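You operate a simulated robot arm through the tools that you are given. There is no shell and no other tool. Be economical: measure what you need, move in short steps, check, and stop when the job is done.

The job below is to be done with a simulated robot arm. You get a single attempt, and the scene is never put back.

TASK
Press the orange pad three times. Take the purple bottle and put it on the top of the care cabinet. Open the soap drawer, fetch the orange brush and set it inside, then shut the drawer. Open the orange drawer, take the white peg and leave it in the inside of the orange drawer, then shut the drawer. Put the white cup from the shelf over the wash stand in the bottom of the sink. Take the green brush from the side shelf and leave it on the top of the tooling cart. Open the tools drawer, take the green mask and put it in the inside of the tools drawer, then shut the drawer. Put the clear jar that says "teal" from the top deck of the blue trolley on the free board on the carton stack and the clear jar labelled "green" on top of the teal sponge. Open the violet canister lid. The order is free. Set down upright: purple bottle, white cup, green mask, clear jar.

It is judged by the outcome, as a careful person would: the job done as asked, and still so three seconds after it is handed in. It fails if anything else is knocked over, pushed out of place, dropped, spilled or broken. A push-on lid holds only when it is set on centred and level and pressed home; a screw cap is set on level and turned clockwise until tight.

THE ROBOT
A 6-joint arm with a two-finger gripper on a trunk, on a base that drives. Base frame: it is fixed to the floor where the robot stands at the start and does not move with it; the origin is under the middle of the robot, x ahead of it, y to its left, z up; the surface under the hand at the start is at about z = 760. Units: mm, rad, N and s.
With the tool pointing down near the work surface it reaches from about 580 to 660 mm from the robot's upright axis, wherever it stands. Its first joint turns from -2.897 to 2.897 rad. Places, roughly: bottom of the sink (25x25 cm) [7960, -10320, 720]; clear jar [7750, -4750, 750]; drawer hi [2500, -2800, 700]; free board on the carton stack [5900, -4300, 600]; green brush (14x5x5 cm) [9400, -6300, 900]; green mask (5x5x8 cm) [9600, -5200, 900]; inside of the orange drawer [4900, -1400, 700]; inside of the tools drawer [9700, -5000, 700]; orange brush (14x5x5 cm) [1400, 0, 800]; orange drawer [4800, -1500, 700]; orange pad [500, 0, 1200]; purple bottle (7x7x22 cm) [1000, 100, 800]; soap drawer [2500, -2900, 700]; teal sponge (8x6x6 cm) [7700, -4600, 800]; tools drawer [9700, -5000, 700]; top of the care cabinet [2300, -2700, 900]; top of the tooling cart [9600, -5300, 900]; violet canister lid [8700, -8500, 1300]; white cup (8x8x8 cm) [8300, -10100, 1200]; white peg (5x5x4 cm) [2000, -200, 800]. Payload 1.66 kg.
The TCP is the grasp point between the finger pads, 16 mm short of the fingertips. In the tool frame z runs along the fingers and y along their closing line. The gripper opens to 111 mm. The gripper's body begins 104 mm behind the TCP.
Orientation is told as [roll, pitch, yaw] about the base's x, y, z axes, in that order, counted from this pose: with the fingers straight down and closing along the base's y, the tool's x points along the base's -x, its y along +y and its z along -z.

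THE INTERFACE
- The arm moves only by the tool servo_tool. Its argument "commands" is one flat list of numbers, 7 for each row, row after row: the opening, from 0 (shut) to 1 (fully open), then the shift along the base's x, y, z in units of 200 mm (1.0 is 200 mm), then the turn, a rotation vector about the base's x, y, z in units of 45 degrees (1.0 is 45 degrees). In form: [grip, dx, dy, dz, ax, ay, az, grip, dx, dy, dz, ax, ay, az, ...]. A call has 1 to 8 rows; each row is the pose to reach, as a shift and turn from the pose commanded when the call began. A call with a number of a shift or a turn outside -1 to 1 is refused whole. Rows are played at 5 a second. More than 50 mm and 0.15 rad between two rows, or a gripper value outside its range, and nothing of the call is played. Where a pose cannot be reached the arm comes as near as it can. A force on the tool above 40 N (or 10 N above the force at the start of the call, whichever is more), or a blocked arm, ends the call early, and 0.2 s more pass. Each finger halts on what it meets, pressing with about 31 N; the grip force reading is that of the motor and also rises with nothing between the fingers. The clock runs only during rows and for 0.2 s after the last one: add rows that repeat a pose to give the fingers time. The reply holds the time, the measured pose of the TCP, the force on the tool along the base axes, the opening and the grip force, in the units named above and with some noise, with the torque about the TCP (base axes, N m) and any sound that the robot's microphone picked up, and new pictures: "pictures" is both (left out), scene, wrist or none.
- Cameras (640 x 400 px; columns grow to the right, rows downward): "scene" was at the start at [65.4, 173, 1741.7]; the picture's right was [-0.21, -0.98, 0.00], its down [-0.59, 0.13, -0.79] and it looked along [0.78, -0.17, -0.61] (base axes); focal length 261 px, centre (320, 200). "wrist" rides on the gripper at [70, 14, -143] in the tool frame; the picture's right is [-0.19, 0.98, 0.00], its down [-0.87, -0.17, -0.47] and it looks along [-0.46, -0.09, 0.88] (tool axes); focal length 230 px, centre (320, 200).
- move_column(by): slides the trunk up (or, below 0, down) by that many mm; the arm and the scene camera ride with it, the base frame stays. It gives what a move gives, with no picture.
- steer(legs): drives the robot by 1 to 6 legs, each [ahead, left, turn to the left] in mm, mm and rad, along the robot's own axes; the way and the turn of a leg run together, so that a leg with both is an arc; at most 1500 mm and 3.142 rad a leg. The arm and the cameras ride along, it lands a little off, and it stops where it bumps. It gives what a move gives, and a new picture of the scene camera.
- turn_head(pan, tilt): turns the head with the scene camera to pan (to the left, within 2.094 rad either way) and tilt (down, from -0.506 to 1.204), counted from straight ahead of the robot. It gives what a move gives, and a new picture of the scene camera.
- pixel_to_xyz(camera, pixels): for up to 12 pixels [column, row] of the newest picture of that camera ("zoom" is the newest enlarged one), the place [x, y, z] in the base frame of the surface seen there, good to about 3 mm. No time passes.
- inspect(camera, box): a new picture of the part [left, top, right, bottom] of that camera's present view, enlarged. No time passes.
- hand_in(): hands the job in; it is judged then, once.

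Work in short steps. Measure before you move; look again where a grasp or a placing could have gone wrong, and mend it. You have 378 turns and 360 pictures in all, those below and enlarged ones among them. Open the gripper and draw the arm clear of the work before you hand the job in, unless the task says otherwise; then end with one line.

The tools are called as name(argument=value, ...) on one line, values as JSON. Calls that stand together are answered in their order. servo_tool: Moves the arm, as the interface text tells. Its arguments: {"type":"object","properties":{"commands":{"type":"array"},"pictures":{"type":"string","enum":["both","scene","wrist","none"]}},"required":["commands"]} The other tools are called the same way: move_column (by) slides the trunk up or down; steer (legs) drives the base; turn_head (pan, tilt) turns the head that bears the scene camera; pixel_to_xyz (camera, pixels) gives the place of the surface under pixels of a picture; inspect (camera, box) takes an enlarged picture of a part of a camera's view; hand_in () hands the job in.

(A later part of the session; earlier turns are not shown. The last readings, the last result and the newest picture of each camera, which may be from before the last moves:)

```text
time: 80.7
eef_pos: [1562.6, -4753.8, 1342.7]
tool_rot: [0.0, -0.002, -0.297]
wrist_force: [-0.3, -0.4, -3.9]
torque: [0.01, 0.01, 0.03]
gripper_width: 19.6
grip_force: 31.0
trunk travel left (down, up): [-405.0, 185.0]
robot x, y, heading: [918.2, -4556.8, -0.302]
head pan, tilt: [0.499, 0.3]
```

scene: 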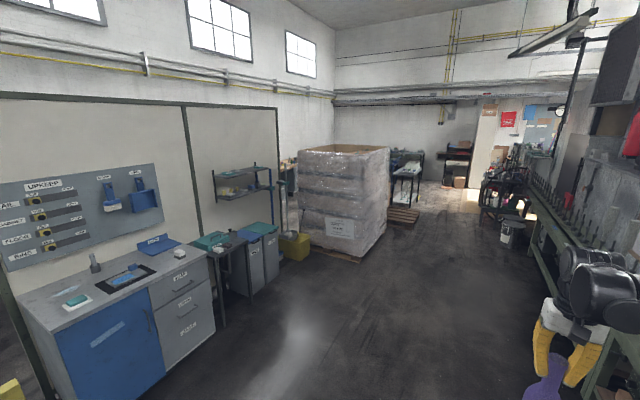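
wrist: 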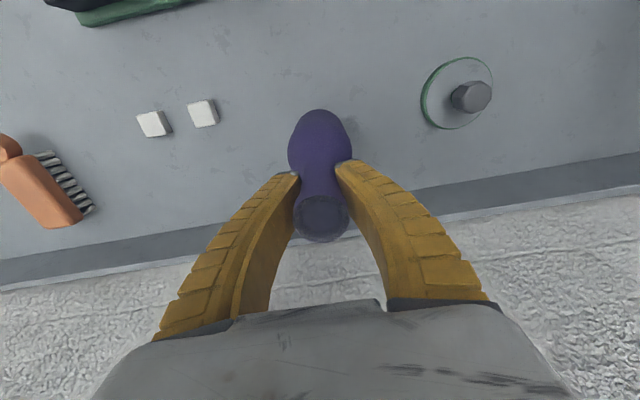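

Now I see the cabinet with its drawers at (180,300). I read labels and measure.

inspect(camera="scene", box=[0, 220, 240, 390])

pixel_to_xyz(camera="scene", pixels=[[150, 290], [205, 258], [55, 340], [160, 375], [215, 330], [180, 282], [184, 305], [190, 328], [90, 295], [160, 245], [30, 300], [75, 300]])

```text
2.35 times, centred on (120, 305) of scene
```

zoom: 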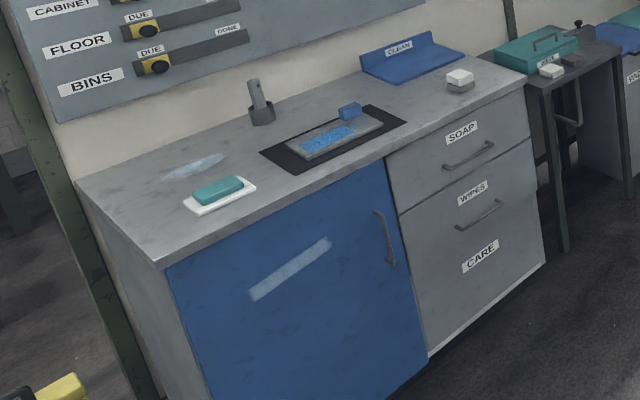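

```text
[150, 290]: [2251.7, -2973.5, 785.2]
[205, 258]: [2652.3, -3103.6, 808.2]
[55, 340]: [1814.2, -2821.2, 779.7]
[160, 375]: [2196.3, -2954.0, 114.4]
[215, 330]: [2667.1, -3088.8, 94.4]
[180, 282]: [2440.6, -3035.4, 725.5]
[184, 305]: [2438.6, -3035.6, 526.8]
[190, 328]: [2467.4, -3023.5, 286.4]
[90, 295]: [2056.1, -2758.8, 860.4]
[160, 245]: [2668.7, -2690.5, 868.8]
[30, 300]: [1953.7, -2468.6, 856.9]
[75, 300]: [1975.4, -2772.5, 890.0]
```

Soap is the top right drawer; the cabinet top is at z≈857. I drive to stand in front of the cabinet, facing it.

steer(legs=[[845, 0, 0], [0, 1080, 0], [0, 0, 1.545]])

turn_head(pan=0.0, tilt=0.7)

```text
time: 94.2
eef_pos: [2235.6, -3099.7, 1342.5]
tool_rot: [-0.001, -0.001, 1.261]
wrist_force: [-0.2, -0.1, -3.4]
torque: [0.0, -0.01, 0.0]
gripper_width: 20.1
grip_force: 31.1
trunk travel left (down, up): [-405.0, 185.0]
robot x, y, heading: [2028.9, -3739.8, 1.26]
head pan, tilt: [0.499, 0.3]
```

scene: 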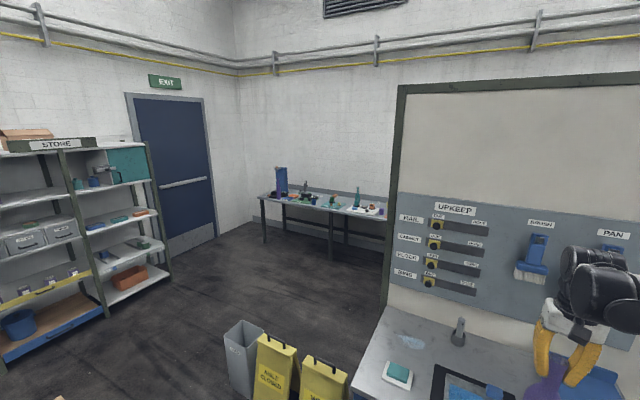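

```text
time: 95.1
eef_pos: [2236.0, -3098.7, 1343.2]
tool_rot: [-0.001, 0.001, 1.262]
wrist_force: [-0.3, 0.1, -3.6]
torque: [0.01, -0.01, -0.01]
gripper_width: 20.0
grip_force: 30.6
trunk travel left (down, up): [-405.0, 185.0]
robot x, y, heading: [2028.8, -3739.4, 1.259]
head pan, tilt: [0.0, 0.7]
```

scene: 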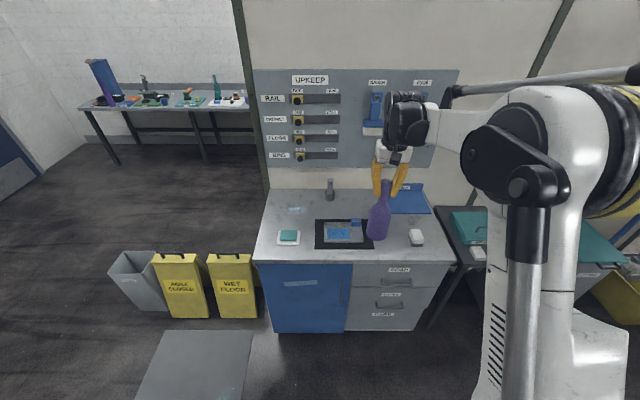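

inspect(camera="scene", box=[250, 170, 460, 330])

pixel_to_xyz(camera="scene", pixels=[[350, 205], [300, 225], [390, 245], [395, 235], [435, 245], [330, 196], [360, 190], [415, 237], [255, 255], [456, 258], [375, 205], [310, 205]])

```text
2.50 times, centred on (355, 250) of scene
```

zoom: 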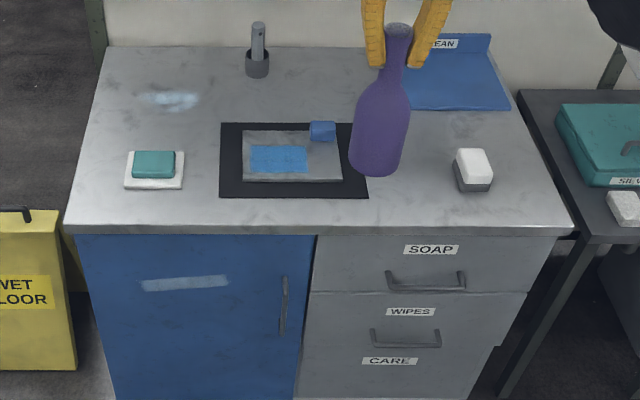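

```text
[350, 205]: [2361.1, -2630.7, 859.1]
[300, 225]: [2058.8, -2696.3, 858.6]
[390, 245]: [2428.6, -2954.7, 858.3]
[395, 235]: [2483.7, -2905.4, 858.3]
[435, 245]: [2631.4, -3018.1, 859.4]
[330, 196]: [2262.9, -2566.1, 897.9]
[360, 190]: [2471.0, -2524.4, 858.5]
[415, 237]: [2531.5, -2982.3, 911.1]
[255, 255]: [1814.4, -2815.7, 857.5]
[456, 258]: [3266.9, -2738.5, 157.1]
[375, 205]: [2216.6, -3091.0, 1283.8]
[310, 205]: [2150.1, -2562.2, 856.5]
```

The back-middle of the top (between the holder and the blue pad) is free. I measure the hanging brush and neighbours near that spot.

pixel_to_xyz(camera="scene", pixels=[[376, 112], [375, 130], [362, 110], [331, 182], [330, 200], [362, 224], [345, 218], [388, 212], [350, 180], [340, 130]])

```text
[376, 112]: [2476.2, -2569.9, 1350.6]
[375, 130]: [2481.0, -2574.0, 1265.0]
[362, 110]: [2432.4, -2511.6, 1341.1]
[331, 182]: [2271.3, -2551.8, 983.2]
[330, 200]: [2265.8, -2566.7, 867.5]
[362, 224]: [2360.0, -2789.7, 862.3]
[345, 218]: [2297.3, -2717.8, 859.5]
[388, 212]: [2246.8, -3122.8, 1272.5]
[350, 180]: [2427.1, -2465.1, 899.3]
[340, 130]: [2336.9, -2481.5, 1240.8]
```

Target spot (2370,-2660). I drive 455 mm ahead with the bottle well above everything.

steer(legs=[[455, 5, 0]])

turn_head(pan=0.0, tilt=0.9)

```text
time: 97.8
eef_pos: [2364.6, -2661.2, 1342.9]
tool_rot: [0.0, -0.002, 1.268]
wrist_force: [-0.5, 1.0, -5.0]
torque: [-0.01, 0.0, 0.0]
gripper_width: 19.8
grip_force: 30.9
trunk travel left (down, up): [-405.0, 185.0]
robot x, y, heading: [2159.7, -3306.6, 1.267]
head pan, tilt: [0.0, 0.7]
```

scene: 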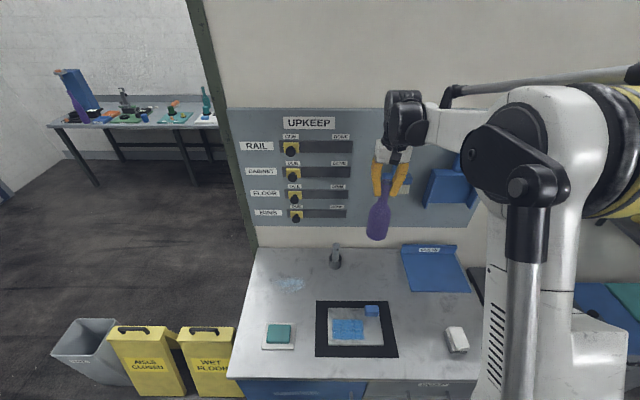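

```text
time: 98.6
eef_pos: [2364.2, -2661.7, 1343.7]
tool_rot: [0.0, -0.002, 1.267]
wrist_force: [-0.6, -0.3, -4.1]
torque: [-0.01, 0.0, -0.02]
gripper_width: 19.6
grip_force: 31.1
trunk travel left (down, up): [-405.0, 185.0]
robot x, y, heading: [2158.7, -3305.2, 1.265]
head pan, tilt: [0.0, 0.901]
```

scene: 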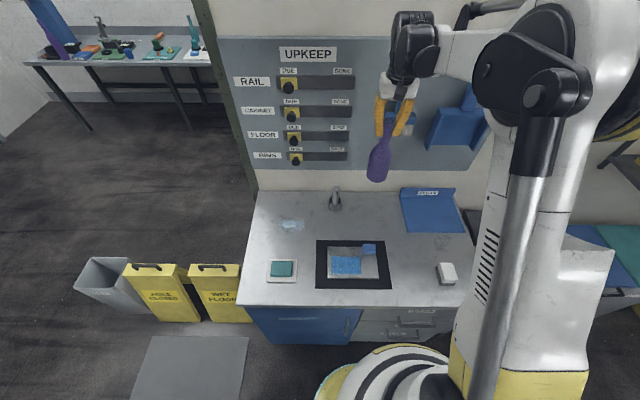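

Bottle bottom is about 1157. I lower the column 290 mm, then the arm gently to contact.

move_column(by=-288)

servo_tool(commands=[0, 0, 0, -0.02, 0, 0, 0, 0, 0, 0, -0.035, 0, 0, 0, 0, 0, 0, -0.045, 0, 0, 0, 0, 0, 0, -0.055, 0, 0, 0])

```text
time: 101.5
eef_pos: [2364.5, -2660.6, 1056.1]
tool_rot: [-0.001, -0.003, 1.266]
wrist_force: [-0.1, 0.4, -3.8]
torque: [0.01, -0.01, 0.01]
gripper_width: 19.7
grip_force: 30.8
trunk travel left (down, up): [-117.0, 473.0]
robot x, y, heading: [2161.1, -3304.3, 1.267]
head pan, tilt: [0.0, 0.901]
```

```text
time: 102.5
eef_pos: [2363.8, -2662.5, 1044.6]
tool_rot: [-0.001, -0.003, 1.268]
wrist_force: [-0.4, 0.7, 4.2]
torque: [0.38, -0.17, 0.01]
gripper_width: 19.5
grip_force: 31.5
trunk travel left (down, up): [-117.0, 473.0]
robot x, y, heading: [2158.7, -3303.7, 1.266]
head pan, tilt: [0.0, 0.901]
```

scene: 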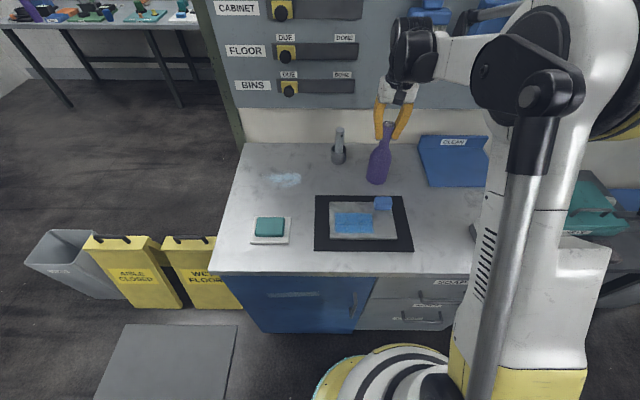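
wrist: 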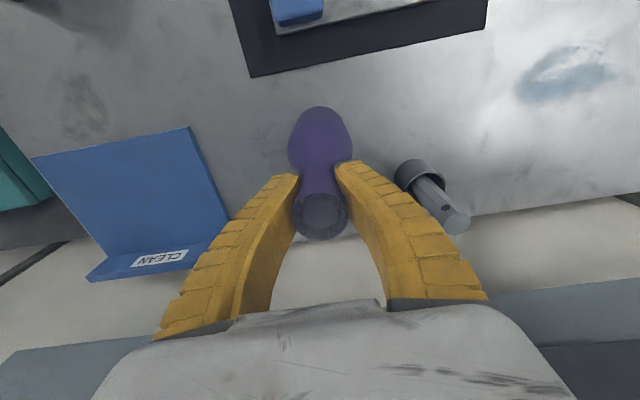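

Contact felt. I open partway (to spare the holder nearby) and rise.

servo_tool(commands=[0.3, 0, 0, 0, 0, 0, 0, 0.5, 0, 0, 0, 0, 0, 0, 0.5, 0, 0, 0, 0, 0, 0, 0.5, 0, 0, 0.15, 0, 0, 0, 0.5, 0, 0, 0.35, 0, 0, 0, 0.5, 0, 0, 0.55, 0, 0, 0, 0.5, 0, 0, 0.75, 0, 0, 0])

move_column(by=250)

```text
time: 104.1
eef_pos: [2364.3, -2664.0, 1194.1]
tool_rot: [0.001, -0.002, 1.268]
wrist_force: [-0.4, 0.2, -0.2]
torque: [-0.04, 0.02, 0.0]
gripper_width: 57.5
grip_force: 1.1
trunk travel left (down, up): [-117.0, 473.0]
robot x, y, heading: [2159.6, -3302.1, 1.266]
head pan, tilt: [0.0, 0.901]
```

scene: 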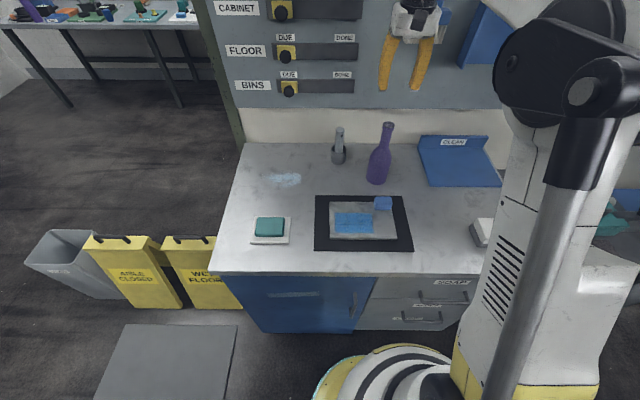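
wrist: 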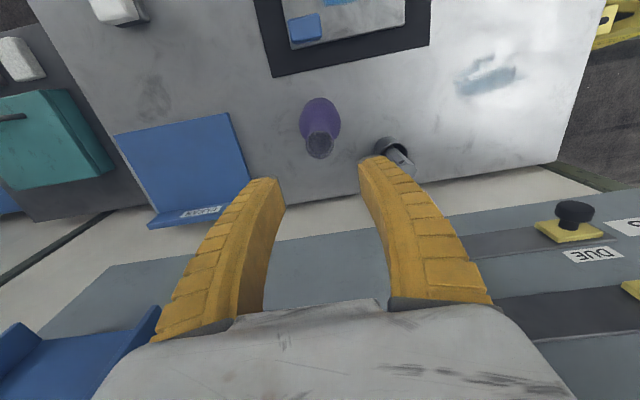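

```text
time: 106.7
eef_pos: [2363.8, -2662.2, 1443.6]
tool_rot: [-0.001, -0.003, 1.268]
wrist_force: [0.3, 0.0, -0.6]
torque: [0.02, 0.0, -0.01]
gripper_width: 57.9
grip_force: 1.3
trunk travel left (down, up): [-367.0, 223.0]
robot x, y, heading: [2161.9, -3303.8, 1.268]
head pan, tilt: [0.0, 0.901]
```

The bottle stands upright. Now I back off to line up with the soap drawer handle and look closely.

steer(legs=[[-380, 0, 0], [0, -195, 0]])

turn_head(pan=0.2, tilt=0.9)

inspect(camera="scene", box=[200, 160, 420, 300])

```text
time: 110.2
eef_pos: [2433.5, -3082.4, 1442.6]
tool_rot: [0.0, -0.002, 1.27]
wrist_force: [0.3, -0.1, 0.0]
torque: [0.01, 0.07, -0.01]
gripper_width: 57.6
grip_force: 1.2
trunk travel left (down, up): [-367.0, 223.0]
robot x, y, heading: [2235.1, -3722.8, 1.268]
head pan, tilt: [0.0, 0.901]
```

scene: 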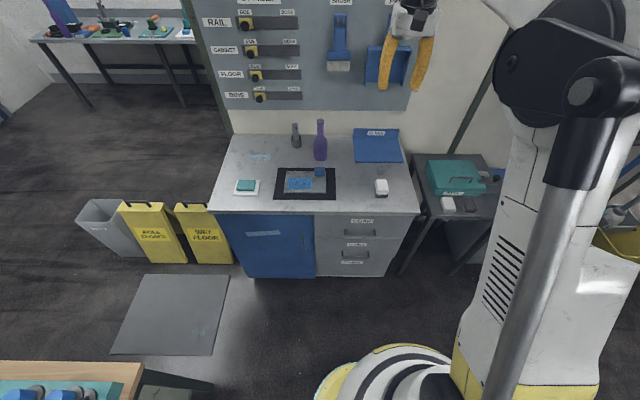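

```text
time: 111.0
eef_pos: [2431.9, -3081.9, 1443.9]
tool_rot: [0.001, -0.002, 1.271]
wrist_force: [0.6, -0.1, 0.2]
torque: [-0.01, -0.01, 0.02]
gripper_width: 57.4
grip_force: 1.3
trunk travel left (down, up): [-367.0, 223.0]
robot x, y, heading: [2234.4, -3720.6, 1.273]
head pan, tilt: [0.201, 0.901]
```

scene: 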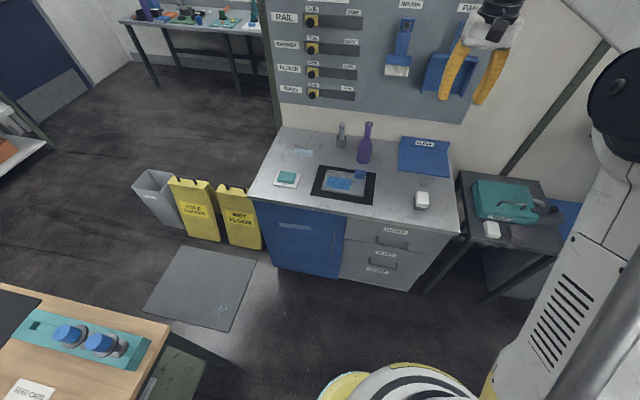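

```text
2.86 times, centred on (310, 230) of scene
```

zoom: 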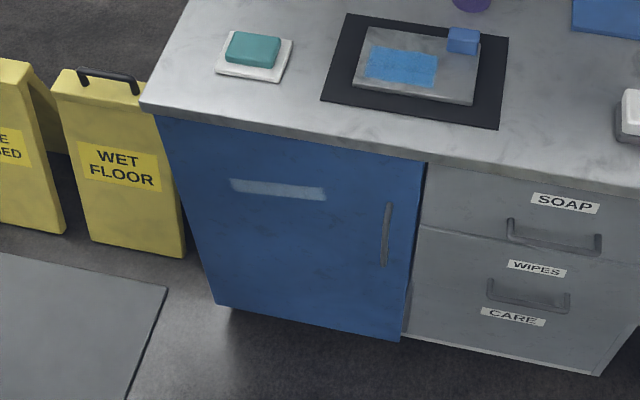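

I zoom tightly on the drawer handles and measure them.

inspect(camera="scene", box=[350, 215, 430, 275])

pixel_to_xyz(camera="zoom", pixels=[[320, 240], [250, 220], [400, 250]])

```text
6.67 times, centred on (390, 245) of scene
```

zoom: 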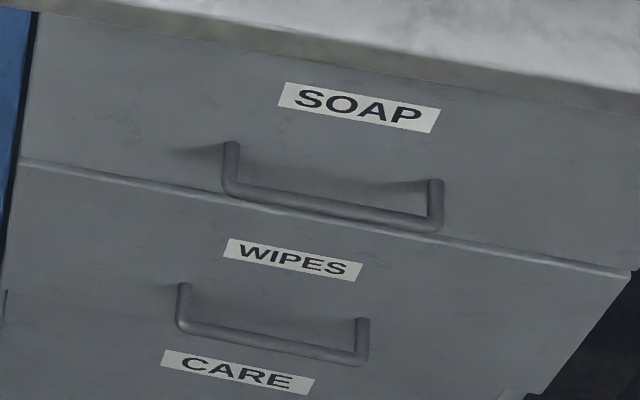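

```text
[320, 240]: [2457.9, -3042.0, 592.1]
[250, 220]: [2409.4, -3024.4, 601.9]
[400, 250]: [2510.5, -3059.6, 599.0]
```

The SOAP handle is a U-bar standing off the front. I measure bar, posts, and face.

pixel_to_xyz(camera="zoom", pixels=[[330, 206], [330, 212], [230, 187], [434, 222], [231, 148], [436, 185], [330, 165], [330, 185], [330, 130], [60, 60], [560, 130], [330, 195]])

```text
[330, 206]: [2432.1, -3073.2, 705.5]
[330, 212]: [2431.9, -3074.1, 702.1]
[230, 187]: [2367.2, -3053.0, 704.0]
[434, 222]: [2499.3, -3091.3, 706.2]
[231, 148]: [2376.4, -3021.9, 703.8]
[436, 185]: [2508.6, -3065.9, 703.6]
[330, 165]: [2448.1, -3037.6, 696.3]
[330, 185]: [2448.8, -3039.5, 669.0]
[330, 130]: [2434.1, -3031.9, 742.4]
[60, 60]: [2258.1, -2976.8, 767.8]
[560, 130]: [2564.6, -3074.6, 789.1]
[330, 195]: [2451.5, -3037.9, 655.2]
```

Bar centre is about (2433,-3068,703), 35 mm off the face, with the counter flush above; so I'll grip it with the tool tilted ~45–60° forward, fingers closing in the vertical plane. First yaw the tool 90°.

servo_tool(commands=[0.5, 0, 0, 0, 0, 0, 0.18, 0.5, 0, 0, 0, 0, 0, 0.36, 0.5, 0, 0, 0, 0, 0, 0.54, 0.5, 0, 0, 0, 0, 0, 0.72, 0.5, 0, 0, 0, 0, 0, 0.9, 0.5, 0, 0, 0, 0, 0, 1.0, 0.5, 0, 0, 0, 0, 0, 1.0], pictures="none")

servo_tool(commands=[0.5, 0, 0, 0, 0, 0, 0.18, 0.5, 0, 0, 0, 0, 0, 0.36, 0.5, 0, 0, 0, 0, 0, 0.54, 0.5, 0, 0, 0, 0, 0, 0.72, 0.5, 0, 0, 0, 0, 0, 0.9, 0.5, 0, 0, 0, 0, 0, 1.0, 0.5, 0, 0, 0, 0, 0, 1.0], pictures="none")

```text
time: 112.5
eef_pos: [2431.6, -3082.0, 1442.9]
tool_rot: [0.0, -0.002, 2.059]
wrist_force: [0.8, 0.2, -0.2]
torque: [0.0, 0.01, -0.01]
gripper_width: 57.4
grip_force: 2.0
trunk travel left (down, up): [-367.0, 223.0]
robot x, y, heading: [2231.1, -3721.6, 1.273]
head pan, tilt: [0.201, 0.901]
```

```text
time: 114.2
eef_pos: [2431.8, -3081.2, 1443.6]
tool_rot: [0.0, -0.003, 2.843]
wrist_force: [0.0, 0.0, -0.3]
torque: [0.01, 0.0, 0.0]
gripper_width: 57.5
grip_force: 1.8
trunk travel left (down, up): [-367.0, 223.0]
robot x, y, heading: [2231.0, -3721.1, 1.271]
head pan, tilt: [0.201, 0.901]
```

Yaw is done. Now I tilt the tool 45° forward in place.

servo_tool(commands=[0.5, 0, 0, 0, 0.17, -0.057, 0, 0.5, 0, 0, 0, 0.34, -0.115, 0, 0.5, 0, 0, 0, 0.51, -0.172, 0, 0.5, 0, 0, 0, 0.68, -0.23, 0, 0.5, 0, 0, 0, 0.85, -0.287, 0, 0.5, 0, 0, 0, 0.947, -0.32, 0, 0.5, 0, 0, 0, 0.947, -0.32, 0])

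```text
time: 115.8
eef_pos: [2432.8, -3081.8, 1444.0]
tool_rot: [-0.785, 0.017, 2.834]
wrist_force: [0.1, -0.4, 0.4]
torque: [-0.04, 0.0, -0.03]
gripper_width: 57.4
grip_force: 1.4
trunk travel left (down, up): [-367.0, 223.0]
robot x, y, heading: [2231.1, -3723.6, 1.272]
head pan, tilt: [0.201, 0.901]
```

scene: 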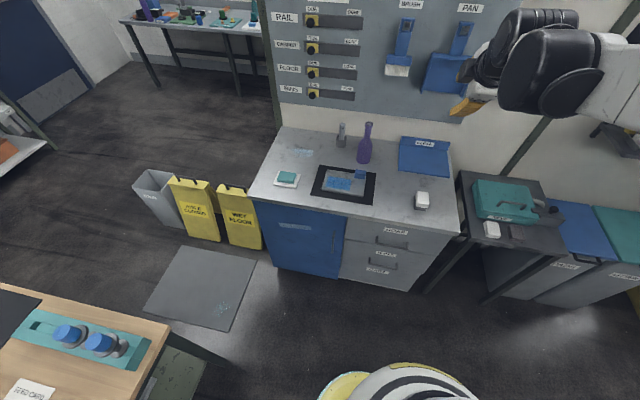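
wrist: 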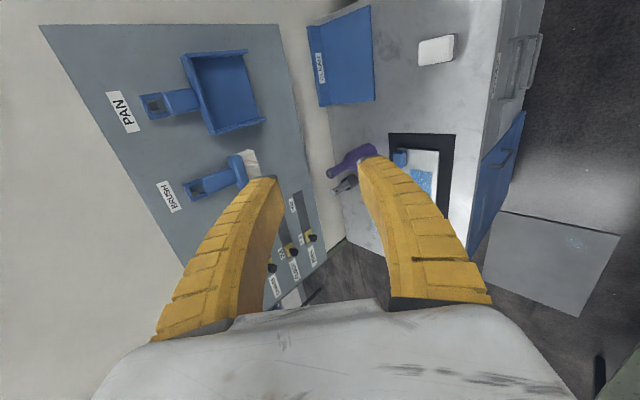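

The tilt works. I lower the column, then back off the TCP and add 20° more tilt.

move_column(by=-350)

servo_tool(commands=[0.25, -0.06, -0.17, -0.1, 0.15, -0.05, 0, 0.25, -0.12, -0.35, -0.2, 0.3, -0.1, 0, 0.25, -0.16, -0.47, -0.4, 0.42, -0.142, 0, 0.25, -0.16, -0.47, -0.6, 0.42, -0.142, 0, 0.25, -0.16, -0.47, -0.8, 0.42, -0.142, 0, 0.25, -0.16, -0.47, -1.0, 0.42, -0.142, 0])

```text
time: 119.2
eef_pos: [2432.9, -3081.1, 1094.2]
tool_rot: [-0.784, 0.016, 2.833]
wrist_force: [0.2, -0.4, 0.1]
torque: [-0.01, -0.03, 0.01]
gripper_width: 57.5
grip_force: 1.8
trunk travel left (down, up): [-17.0, 573.0]
robot x, y, heading: [2232.1, -3725.3, 1.271]
head pan, tilt: [0.201, 0.901]
```

```text
time: 120.6
eef_pos: [2401.3, -3170.3, 922.5]
tool_rot: [-1.132, 0.023, 2.826]
wrist_force: [-0.5, 0.3, 0.7]
torque: [0.0, 0.03, -0.04]
gripper_width: 30.6
grip_force: 2.0
out of reach, approached as far as the arm can: row 6
trunk travel left (down, up): [-17.0, 573.0]
robot x, y, heading: [2232.8, -3726.2, 1.27]
head pan, tilt: [0.201, 0.901]
```

scene: 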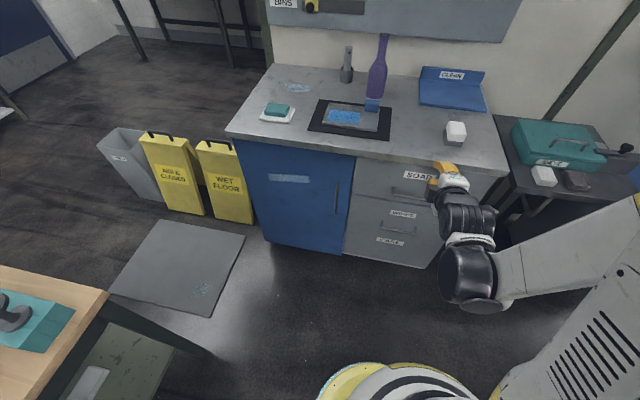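
wrist: 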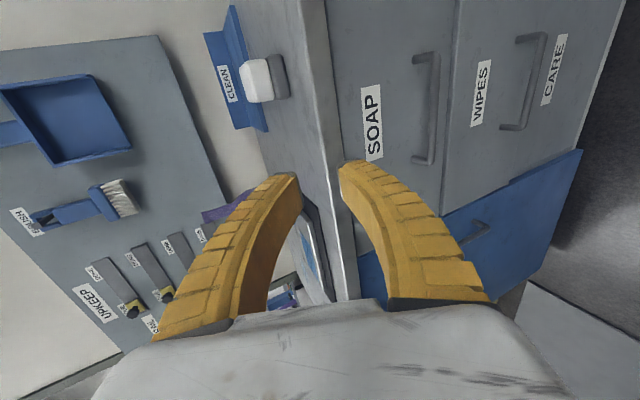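

The wrist is too close to the robot's axis for this height; I back the base up 200 mm and then extend and descend.

steer(legs=[[-200, 0, 0]])

servo_tool(commands=[0.25, 0.06, 0.19, -0.1, 0, 0, 0, 0.25, 0.12, 0.38, -0.2, 0, 0, 0, 0.25, 0.18, 0.57, -0.3, 0, 0, 0, 0.25, 0.2, 0.65, -0.5, 0, 0, 0, 0.25, 0.2, 0.65, -0.7, 0, 0, 0, 0.25, 0.2, 0.65, -0.8, 0, 0, 0])

```text
time: 122.2
eef_pos: [2345.2, -3358.7, 923.4]
tool_rot: [-1.13, 0.023, 2.823]
wrist_force: [0.2, 0.6, -0.1]
torque: [-0.03, 0.01, 0.01]
gripper_width: 30.4
grip_force: 1.8
trunk travel left (down, up): [-17.0, 573.0]
robot x, y, heading: [2173.1, -3909.1, 1.266]
head pan, tilt: [0.201, 0.901]
```

scene: 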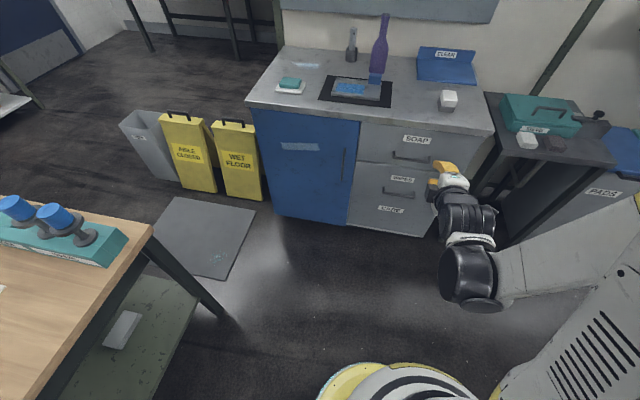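

```text
time: 123.5
eef_pos: [2393.4, -3199.5, 788.4]
tool_rot: [-1.129, 0.022, 2.824]
wrist_force: [0.0, 0.3, 0.0]
torque: [0.01, 0.01, 0.0]
gripper_width: 30.4
grip_force: 2.3
out of reach, approached as far as the arm can: row 5, 6
trunk travel left (down, up): [-17.0, 573.0]
robot x, y, heading: [2170.0, -3911.3, 1.266]
head pan, tilt: [0.201, 0.901]
```

scene: 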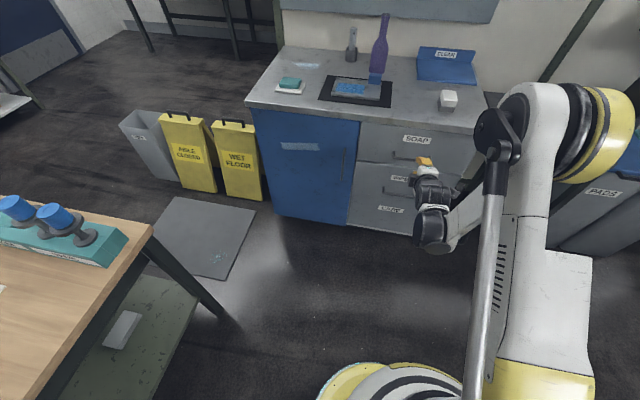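
wrist: 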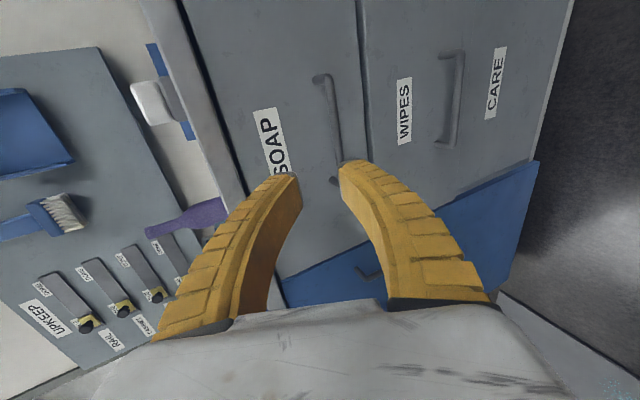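

Reach goes lower further out. I lower the column the last bit, untilt 15° and move to a standoff of 60 mm from the bar.

move_column(by=-15)

servo_tool(commands=[0.3, 0.03, 0.1, 0, -0.1, 0.034, 0, 0.3, 0.06, 0.2, 0, -0.2, 0.068, 0, 0.3, 0.09, 0.3, -0.05, -0.316, 0.107, 0, 0.3, 0.125, 0.437, -0.1, -0.316, 0.107, 0, 0.3, 0.125, 0.437, -0.155, -0.316, 0.107, 0, 0.3, 0.125, 0.437, -0.155, -0.316, 0.107, 0])

```text
time: 124.2
eef_pos: [2393.5, -3200.1, 772.6]
tool_rot: [-1.129, 0.022, 2.823]
wrist_force: [-0.3, 0.5, 0.2]
torque: [-0.03, -0.02, -0.02]
gripper_width: 30.5
grip_force: 1.9
trunk travel left (down, up): [-2.0, 588.0]
robot x, y, heading: [2173.2, -3913.2, 1.269]
head pan, tilt: [0.201, 0.901]
```

```text
time: 125.6
eef_pos: [2418.8, -3112.9, 742.1]
tool_rot: [-0.868, 0.02, 2.83]
wrist_force: [-0.1, -0.3, -0.1]
torque: [0.01, 0.01, 0.0]
gripper_width: 35.8
grip_force: 1.8
trunk travel left (down, up): [-2.0, 588.0]
robot x, y, heading: [2175.4, -3908.8, 1.265]
head pan, tilt: [0.201, 0.901]
```

scene: 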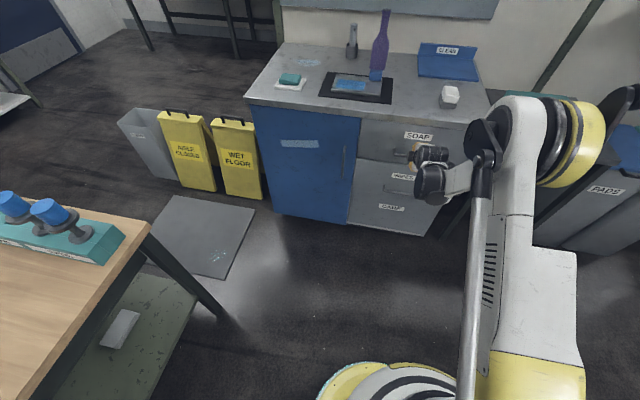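
wrist: 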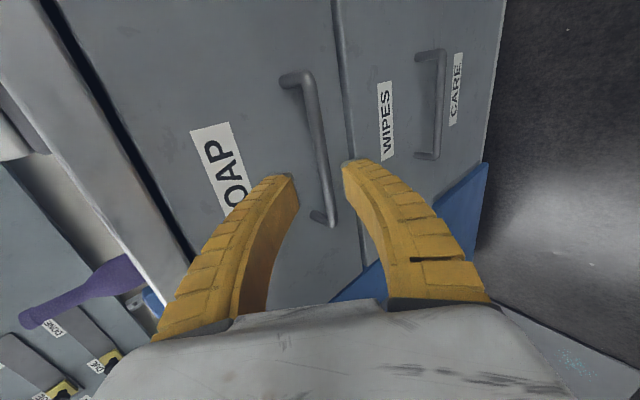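

Fingers straddle the bar in the wrist view (bar at ~(315,140)). I measure it from here.

pixel_to_xyz(camera="wrist", pixels=[[308, 95], [315, 140], [322, 180], [328, 205], [290, 80], [318, 217], [280, 140]])

```text
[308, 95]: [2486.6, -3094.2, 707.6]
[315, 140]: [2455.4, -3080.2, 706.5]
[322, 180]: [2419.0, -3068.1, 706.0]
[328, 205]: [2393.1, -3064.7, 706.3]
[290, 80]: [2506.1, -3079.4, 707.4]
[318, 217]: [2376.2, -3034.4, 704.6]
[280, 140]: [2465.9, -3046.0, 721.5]
```

I advance onto the bar to (2435,-3071,705) and close.

servo_tool(commands=[0.3, 0.04, 0.1, -0.09, 0, 0, 0, 0.3, 0.08, 0.205, -0.18, 0, 0, 0, 0.3, 0.08, 0.205, -0.18, 0, 0, 0, 0, 0.08, 0.205, -0.18, 0, 0, 0, 0, 0.08, 0.205, -0.18, 0, 0, 0, 0, 0.08, 0.205, -0.18, 0, 0, 0])

```text
time: 126.8
eef_pos: [2435.8, -3075.5, 703.5]
tool_rot: [-0.859, 0.019, 2.83]
wrist_force: [-1.5, -6.9, -6.5]
torque: [0.0, 0.15, -0.2]
gripper_width: 7.7
grip_force: 34.2
trunk travel left (down, up): [-2.0, 588.0]
robot x, y, heading: [2173.6, -3911.7, 1.271]
head pan, tilt: [0.201, 0.901]
stopped in row 5: the force on the tool passed its limit at 42 N (the readings are from after the stop); the commanded pose is now the measured one
```

scene: 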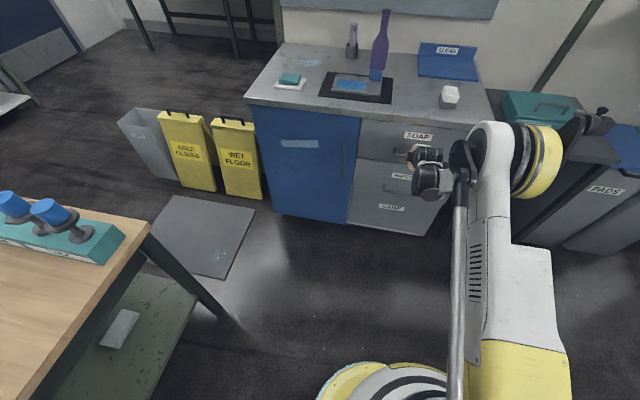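
wrist: 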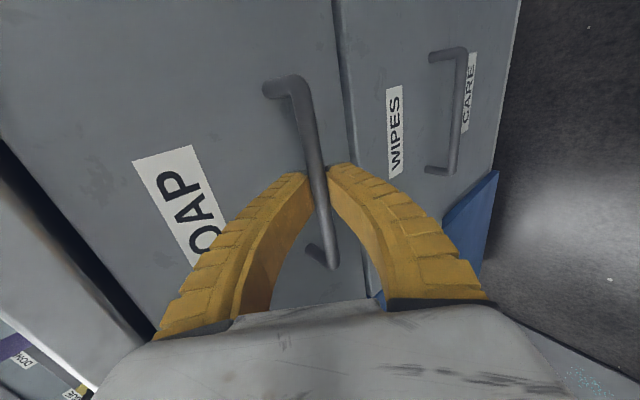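

The bar is held. I pull the drawer open by backing the base 200 mm.

steer(legs=[[-200, 5, 0]])

```text
time: 128.3
eef_pos: [2370.1, -3261.6, 701.7]
tool_rot: [-0.86, 0.018, 2.83]
wrist_force: [27.2, -7.8, -6.9]
torque: [-0.06, -0.02, -0.2]
gripper_width: 6.2
grip_force: 33.8
trunk travel left (down, up): [-2.0, 588.0]
robot x, y, heading: [2108.1, -4097.3, 1.268]
head pan, tilt: [0.201, 0.901]
```

scene: 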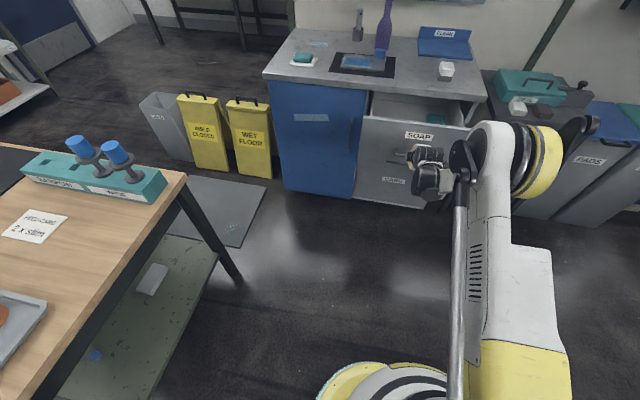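

The drawer is open about 197 mm. I release the bar and withdraw along the tool axis.

servo_tool(commands=[0.3, 0, 0, 0, 0, 0, 0, 0.3, 0, 0, 0, 0, 0, 0, 0.3, -0.035, -0.1, 0.09, 0, 0, 0, 0.3, -0.07, -0.2, 0.18, 0, 0, 0, 0.3, -0.105, -0.3, 0.27, 0, 0, 0, 0.3, -0.105, -0.3, 0.27, 0, 0, 0], pictures="none")

move_column(by=400)

inspect(camera="scene", box=[240, 20, 520, 240])

```text
time: 129.7
eef_pos: [2347.4, -3322.5, 757.8]
tool_rot: [-0.86, 0.018, 2.83]
wrist_force: [0.8, 0.4, 0.7]
torque: [-0.03, 0.0, 0.02]
gripper_width: 35.8
grip_force: 1.4
trunk travel left (down, up): [-2.0, 588.0]
robot x, y, heading: [2110.5, -4100.2, 1.271]
head pan, tilt: [0.201, 0.901]
```

```text
time: 133.6
eef_pos: [2348.0, -3322.6, 1155.8]
tool_rot: [-0.86, 0.019, 2.831]
wrist_force: [-0.1, -0.3, -0.3]
torque: [-0.02, -0.03, 0.0]
gripper_width: 35.9
grip_force: 1.6
trunk travel left (down, up): [-402.0, 188.0]
robot x, y, heading: [2108.4, -4101.3, 1.267]
head pan, tilt: [0.201, 0.901]
```

```text
1.82 times, centred on (380, 130) of scene
```

zoom: 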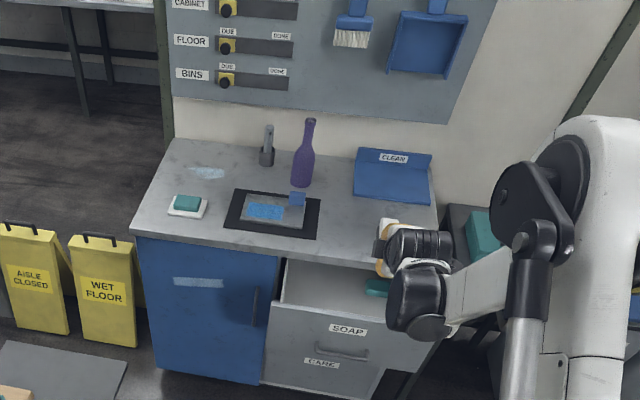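

The drawer is open with space inside. Now I straighten the tool, retract, and yaw it back for the brush.

servo_tool(commands=[0.5, -0.04, -0.12, 0.1, -0.17, 0.057, 0, 0.5, -0.08, -0.25, 0.2, -0.34, 0.115, 0, 0.5, -0.12, -0.38, 0.3, -0.51, 0.172, 0, 0.5, -0.16, -0.5, 0.4, -0.68, 0.23, 0, 0.5, -0.2, -0.62, 0.5, -0.85, 0.287, 0, 0.5, -0.2, -0.62, 0.6, -0.99, 0.334, 0], pictures="none")

servo_tool(commands=[0.5, 0, 0, 0.1, -0.045, 0.015, -0.18, 0.5, 0, 0, 0.2, -0.045, 0.015, -0.36, 0.5, 0, 0, 0.3, -0.045, 0.015, -0.54, 0.5, 0, 0, 0.4, -0.045, 0.015, -0.72, 0.5, 0, 0, 0.5, -0.045, 0.015, -0.9, 0.5, 0, 0, 0.5, -0.045, 0.015, -1.0], pictures="none")

servo_tool(commands=[0.5, 0, 0, 0, 0, 0, -0.18, 0.5, 0, 0, 0, 0, 0, -0.36, 0.5, 0, 0, 0, 0, 0, -0.54, 0.5, 0, 0, 0, 0, 0, -0.6, 0.5, 0, 0, 0, 0, 0, -0.6], pictures="none")

```text
time: 135.0
eef_pos: [2308.2, -3446.8, 1275.7]
tool_rot: [-0.038, 0.003, 2.84]
wrist_force: [-0.4, -0.3, 0.1]
torque: [0.0, -0.01, 0.02]
gripper_width: 57.6
grip_force: 1.4
trunk travel left (down, up): [-402.0, 188.0]
robot x, y, heading: [2110.7, -4096.6, 1.269]
head pan, tilt: [0.201, 0.901]
```

```text
time: 136.4
eef_pos: [2307.8, -3444.3, 1377.4]
tool_rot: [-0.009, 0.018, 2.053]
wrist_force: [-0.1, -0.4, -1.1]
torque: [0.0, -0.01, 0.01]
gripper_width: 57.7
grip_force: 1.3
trunk travel left (down, up): [-402.0, 188.0]
robot x, y, heading: [2112.7, -4098.6, 1.271]
head pan, tilt: [0.201, 0.901]
```

```text
time: 137.6
eef_pos: [2307.3, -3446.5, 1376.5]
tool_rot: [-0.006, 0.015, 1.585]
wrist_force: [0.2, -0.5, -0.1]
torque: [0.04, -0.01, -0.01]
gripper_width: 57.4
grip_force: 1.4
trunk travel left (down, up): [-402.0, 188.0]
robot x, y, heading: [2111.3, -4101.1, 1.267]
head pan, tilt: [0.201, 0.901]
```

I drive back around the table to the bench, opposite the orange brush.

steer(legs=[[-780, 0, 0], [0, 1300, 0], [0, 1200, 0], [1500, 0, 0], [1500, 0, 0], [0, -520, 0]])

turn_head(pan=0.1, tilt=0.75)

```text
time: 170.2
eef_pos: [1207.4, -791.2, 1377.3]
tool_rot: [-0.005, 0.016, 1.546]
wrist_force: [0.8, -0.9, -0.6]
torque: [-0.03, 0.03, 0.03]
gripper_width: 57.6
grip_force: 0.9
trunk travel left (down, up): [-402.0, 188.0]
robot x, y, heading: [980.0, -1432.3, 1.231]
head pan, tilt: [0.201, 0.901]
```

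scene: 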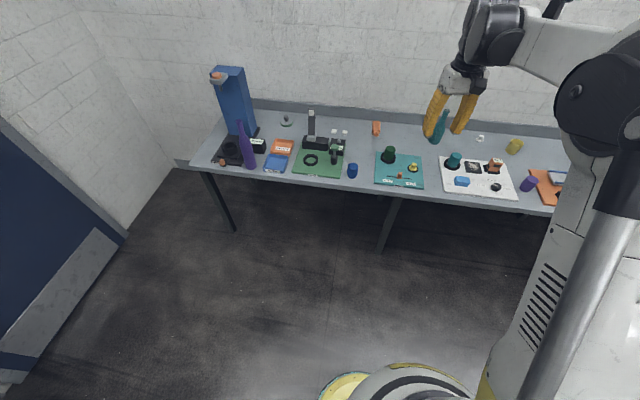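

```text
time: 170.8
eef_pos: [1205.4, -791.4, 1377.2]
tool_rot: [-0.006, 0.015, 1.544]
wrist_force: [-0.3, -0.4, 0.5]
torque: [0.02, 0.0, -0.02]
gripper_width: 57.7
grip_force: 1.5
trunk travel left (down, up): [-402.0, 188.0]
robot x, y, heading: [980.5, -1435.8, 1.228]
head pan, tilt: [0.099, 0.75]
```

scene: 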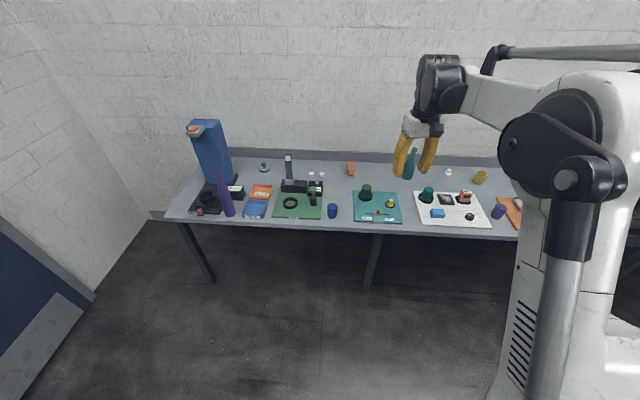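

I approach toward the brush, leaving margin to the bench.

steer(legs=[[700, 115, 0.03]])

inspect(camera="scene", box=[260, 100, 460, 260])

```text
time: 174.7
eef_pos: [1299.1, -83.4, 1375.7]
tool_rot: [-0.009, 0.016, 1.578]
wrist_force: [0.6, -0.3, -0.8]
torque: [0.01, 0.01, 0.01]
gripper_width: 57.7
grip_force: 0.9
trunk travel left (down, up): [-402.0, 188.0]
robot x, y, heading: [1101.8, -737.7, 1.267]
head pan, tilt: [0.099, 0.75]
```

scene: 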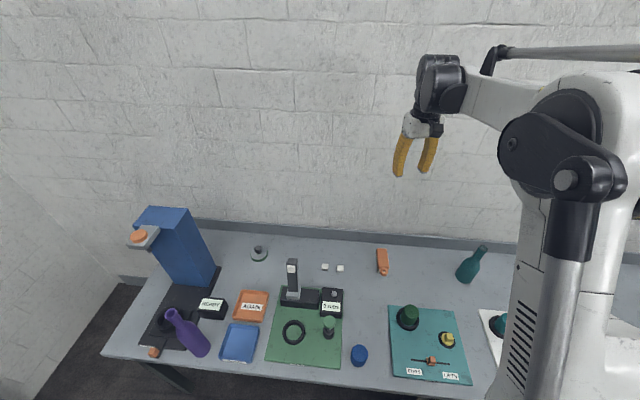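

```text
2.50 times, centred on (360, 180) of scene
```

zoom: 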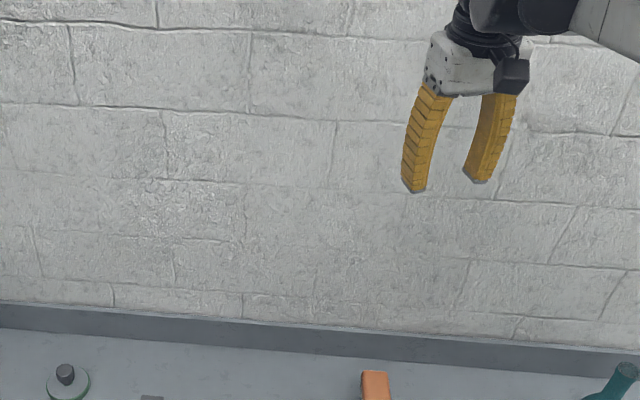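

I look at the brush itself at (383,261) and measure it.

inspect(camera="scene", box=[340, 230, 430, 290])

pixel_to_xyz(camera="zoom", pixels=[[300, 130], [300, 150], [300, 200], [310, 240], [320, 280], [270, 200], [340, 220], [260, 160], [320, 160]])

```text
6.67 times, centred on (385, 260) of scene
```

zoom: 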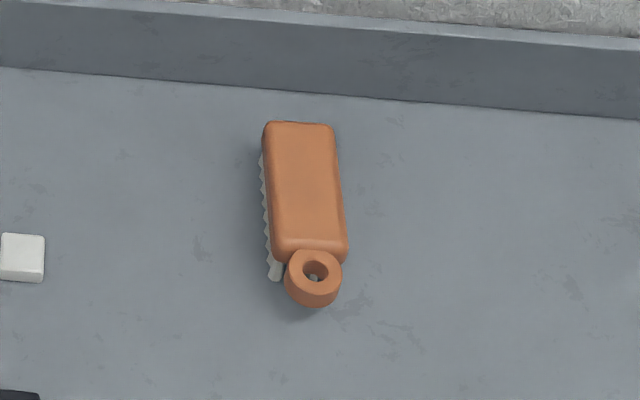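

```text
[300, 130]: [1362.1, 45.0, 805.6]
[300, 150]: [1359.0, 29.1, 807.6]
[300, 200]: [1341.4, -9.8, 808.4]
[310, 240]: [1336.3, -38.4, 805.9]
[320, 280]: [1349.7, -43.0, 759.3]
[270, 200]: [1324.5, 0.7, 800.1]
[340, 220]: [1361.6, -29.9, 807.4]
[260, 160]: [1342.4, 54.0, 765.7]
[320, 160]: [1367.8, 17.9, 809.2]
```

Brush axis runs parallel to the bench's depth, centre about (1349,0), top 808. I close in 118 mm, lower the column, then rotate and align.

steer(legs=[[118, 0, 0]])

move_column(by=-395)

```text
time: 176.0
eef_pos: [1334.8, 29.1, 1375.8]
tool_rot: [-0.008, 0.017, 1.577]
wrist_force: [-0.4, 1.1, -0.3]
torque: [-0.04, 0.04, 0.02]
gripper_width: 57.4
grip_force: 1.5
trunk travel left (down, up): [-402.0, 188.0]
robot x, y, heading: [1130.0, -622.2, 1.259]
head pan, tilt: [0.099, 0.75]
```

scene: 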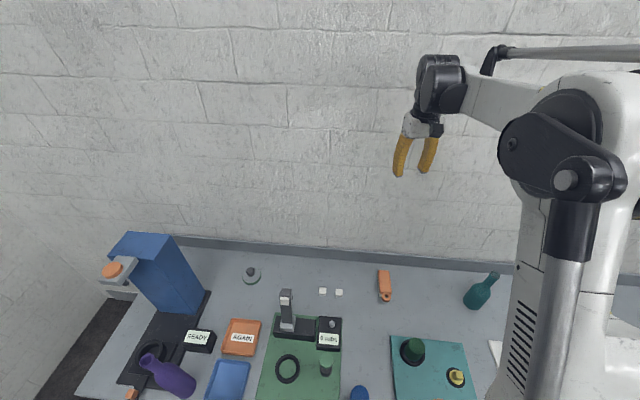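

```text
time: 179.8
eef_pos: [1335.6, 26.3, 983.3]
tool_rot: [-0.006, 0.014, 1.579]
wrist_force: [-0.7, -0.4, 0.0]
torque: [0.0, 0.03, 0.03]
gripper_width: 57.6
grip_force: 0.9
trunk travel left (down, up): [-7.0, 583.0]
robot x, y, heading: [1129.7, -622.0, 1.262]
head pan, tilt: [0.099, 0.75]
```

Align above the brush and look with the wrist camera.

servo_tool(commands=[0.7, 0.035, -0.067, 0, 0, 0, -0.17, 0.7, 0.07, -0.135, -0.1, 0, 0, -0.34, 0.7, 0.07, -0.135, -0.3, 0, 0, -0.34, 0.7, 0.07, -0.135, -0.45, 0, 0, -0.34, 0.7, 0.07, -0.135, -0.45, 0, 0, -0.34])

```text
time: 180.9
eef_pos: [1350.8, -0.9, 893.3]
tool_rot: [-0.007, 0.013, 1.31]
wrist_force: [0.1, 0.3, 0.1]
torque: [-0.02, 0.01, -0.05]
gripper_width: 79.1
grip_force: 1.1
trunk travel left (down, up): [-7.0, 583.0]
robot x, y, heading: [1132.7, -625.9, 1.265]
head pan, tilt: [0.099, 0.75]
```

scene: 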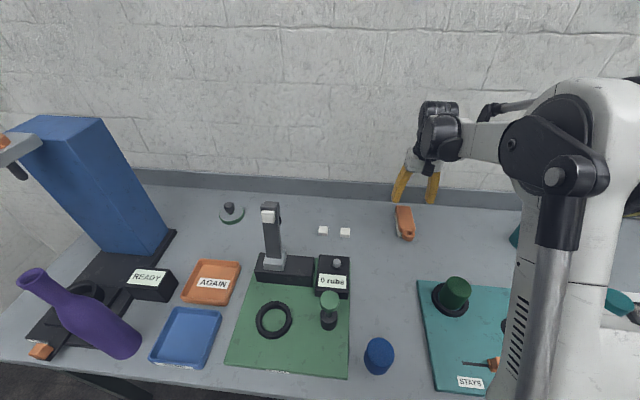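
wrist: 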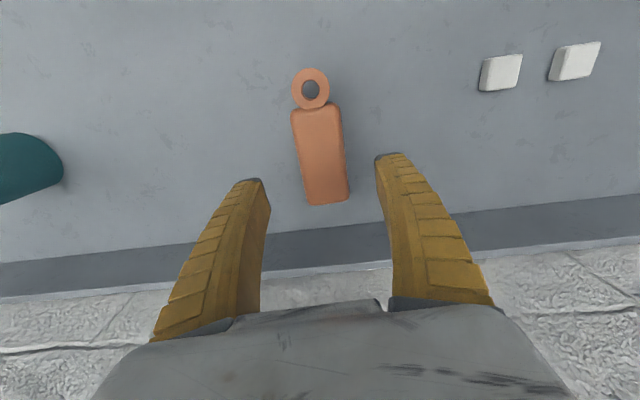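

pixel_to_xyz(camera="wrist", pixels=[[316, 112], [327, 195], [322, 155], [300, 155], [342, 155], [311, 90], [295, 115], [338, 110]])

```text
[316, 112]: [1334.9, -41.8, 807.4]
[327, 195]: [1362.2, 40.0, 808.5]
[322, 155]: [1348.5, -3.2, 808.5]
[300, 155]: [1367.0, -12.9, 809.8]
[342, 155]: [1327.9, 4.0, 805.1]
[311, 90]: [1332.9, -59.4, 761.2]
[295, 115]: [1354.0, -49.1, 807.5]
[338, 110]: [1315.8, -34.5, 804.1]
```

Brush centre (1348,-2), axis angle 1.254. I fine-turn, descend to z 790 and close.

servo_tool(commands=[0.7, -0.012, -0.005, -0.2, 0.009, -0.017, -0.07, 0.7, -0.012, -0.005, -0.4, 0.009, -0.017, -0.07, 0.7, -0.012, -0.005, -0.515, 0.009, -0.017, -0.07, 0.7, -0.012, -0.005, -0.515, 0.009, -0.017, -0.07, 0, -0.012, -0.005, -0.515, 0.009, -0.017, -0.07, 0, -0.012, -0.005, -0.515, 0.009, -0.017, -0.07, 0, -0.012, -0.005, -0.515, 0.009, -0.017, -0.07, 0, -0.012, -0.005, -0.515, 0.009, -0.017, -0.07])

```text
time: 182.8
eef_pos: [1347.3, -2.5, 792.6]
tool_rot: [-0.018, 0.004, 1.254]
wrist_force: [1.1, -1.6, 9.8]
torque: [0.01, 0.04, 0.13]
gripper_width: 46.5
grip_force: 31.0
trunk travel left (down, up): [-7.0, 583.0]
robot x, y, heading: [1134.9, -623.1, 1.262]
head pan, tilt: [0.099, 0.75]
```

scene: 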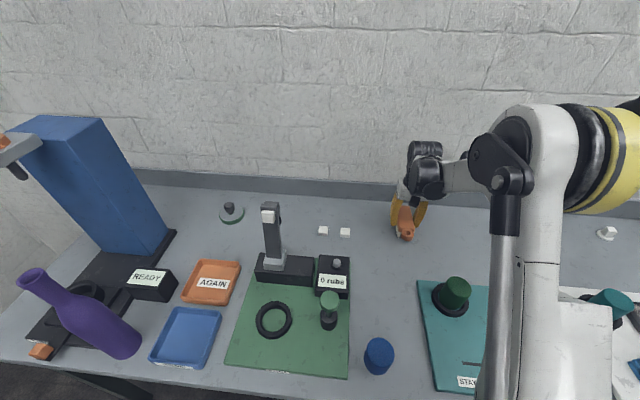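
wrist: 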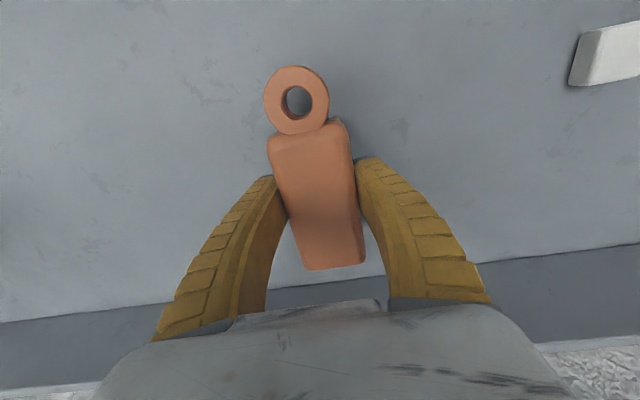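

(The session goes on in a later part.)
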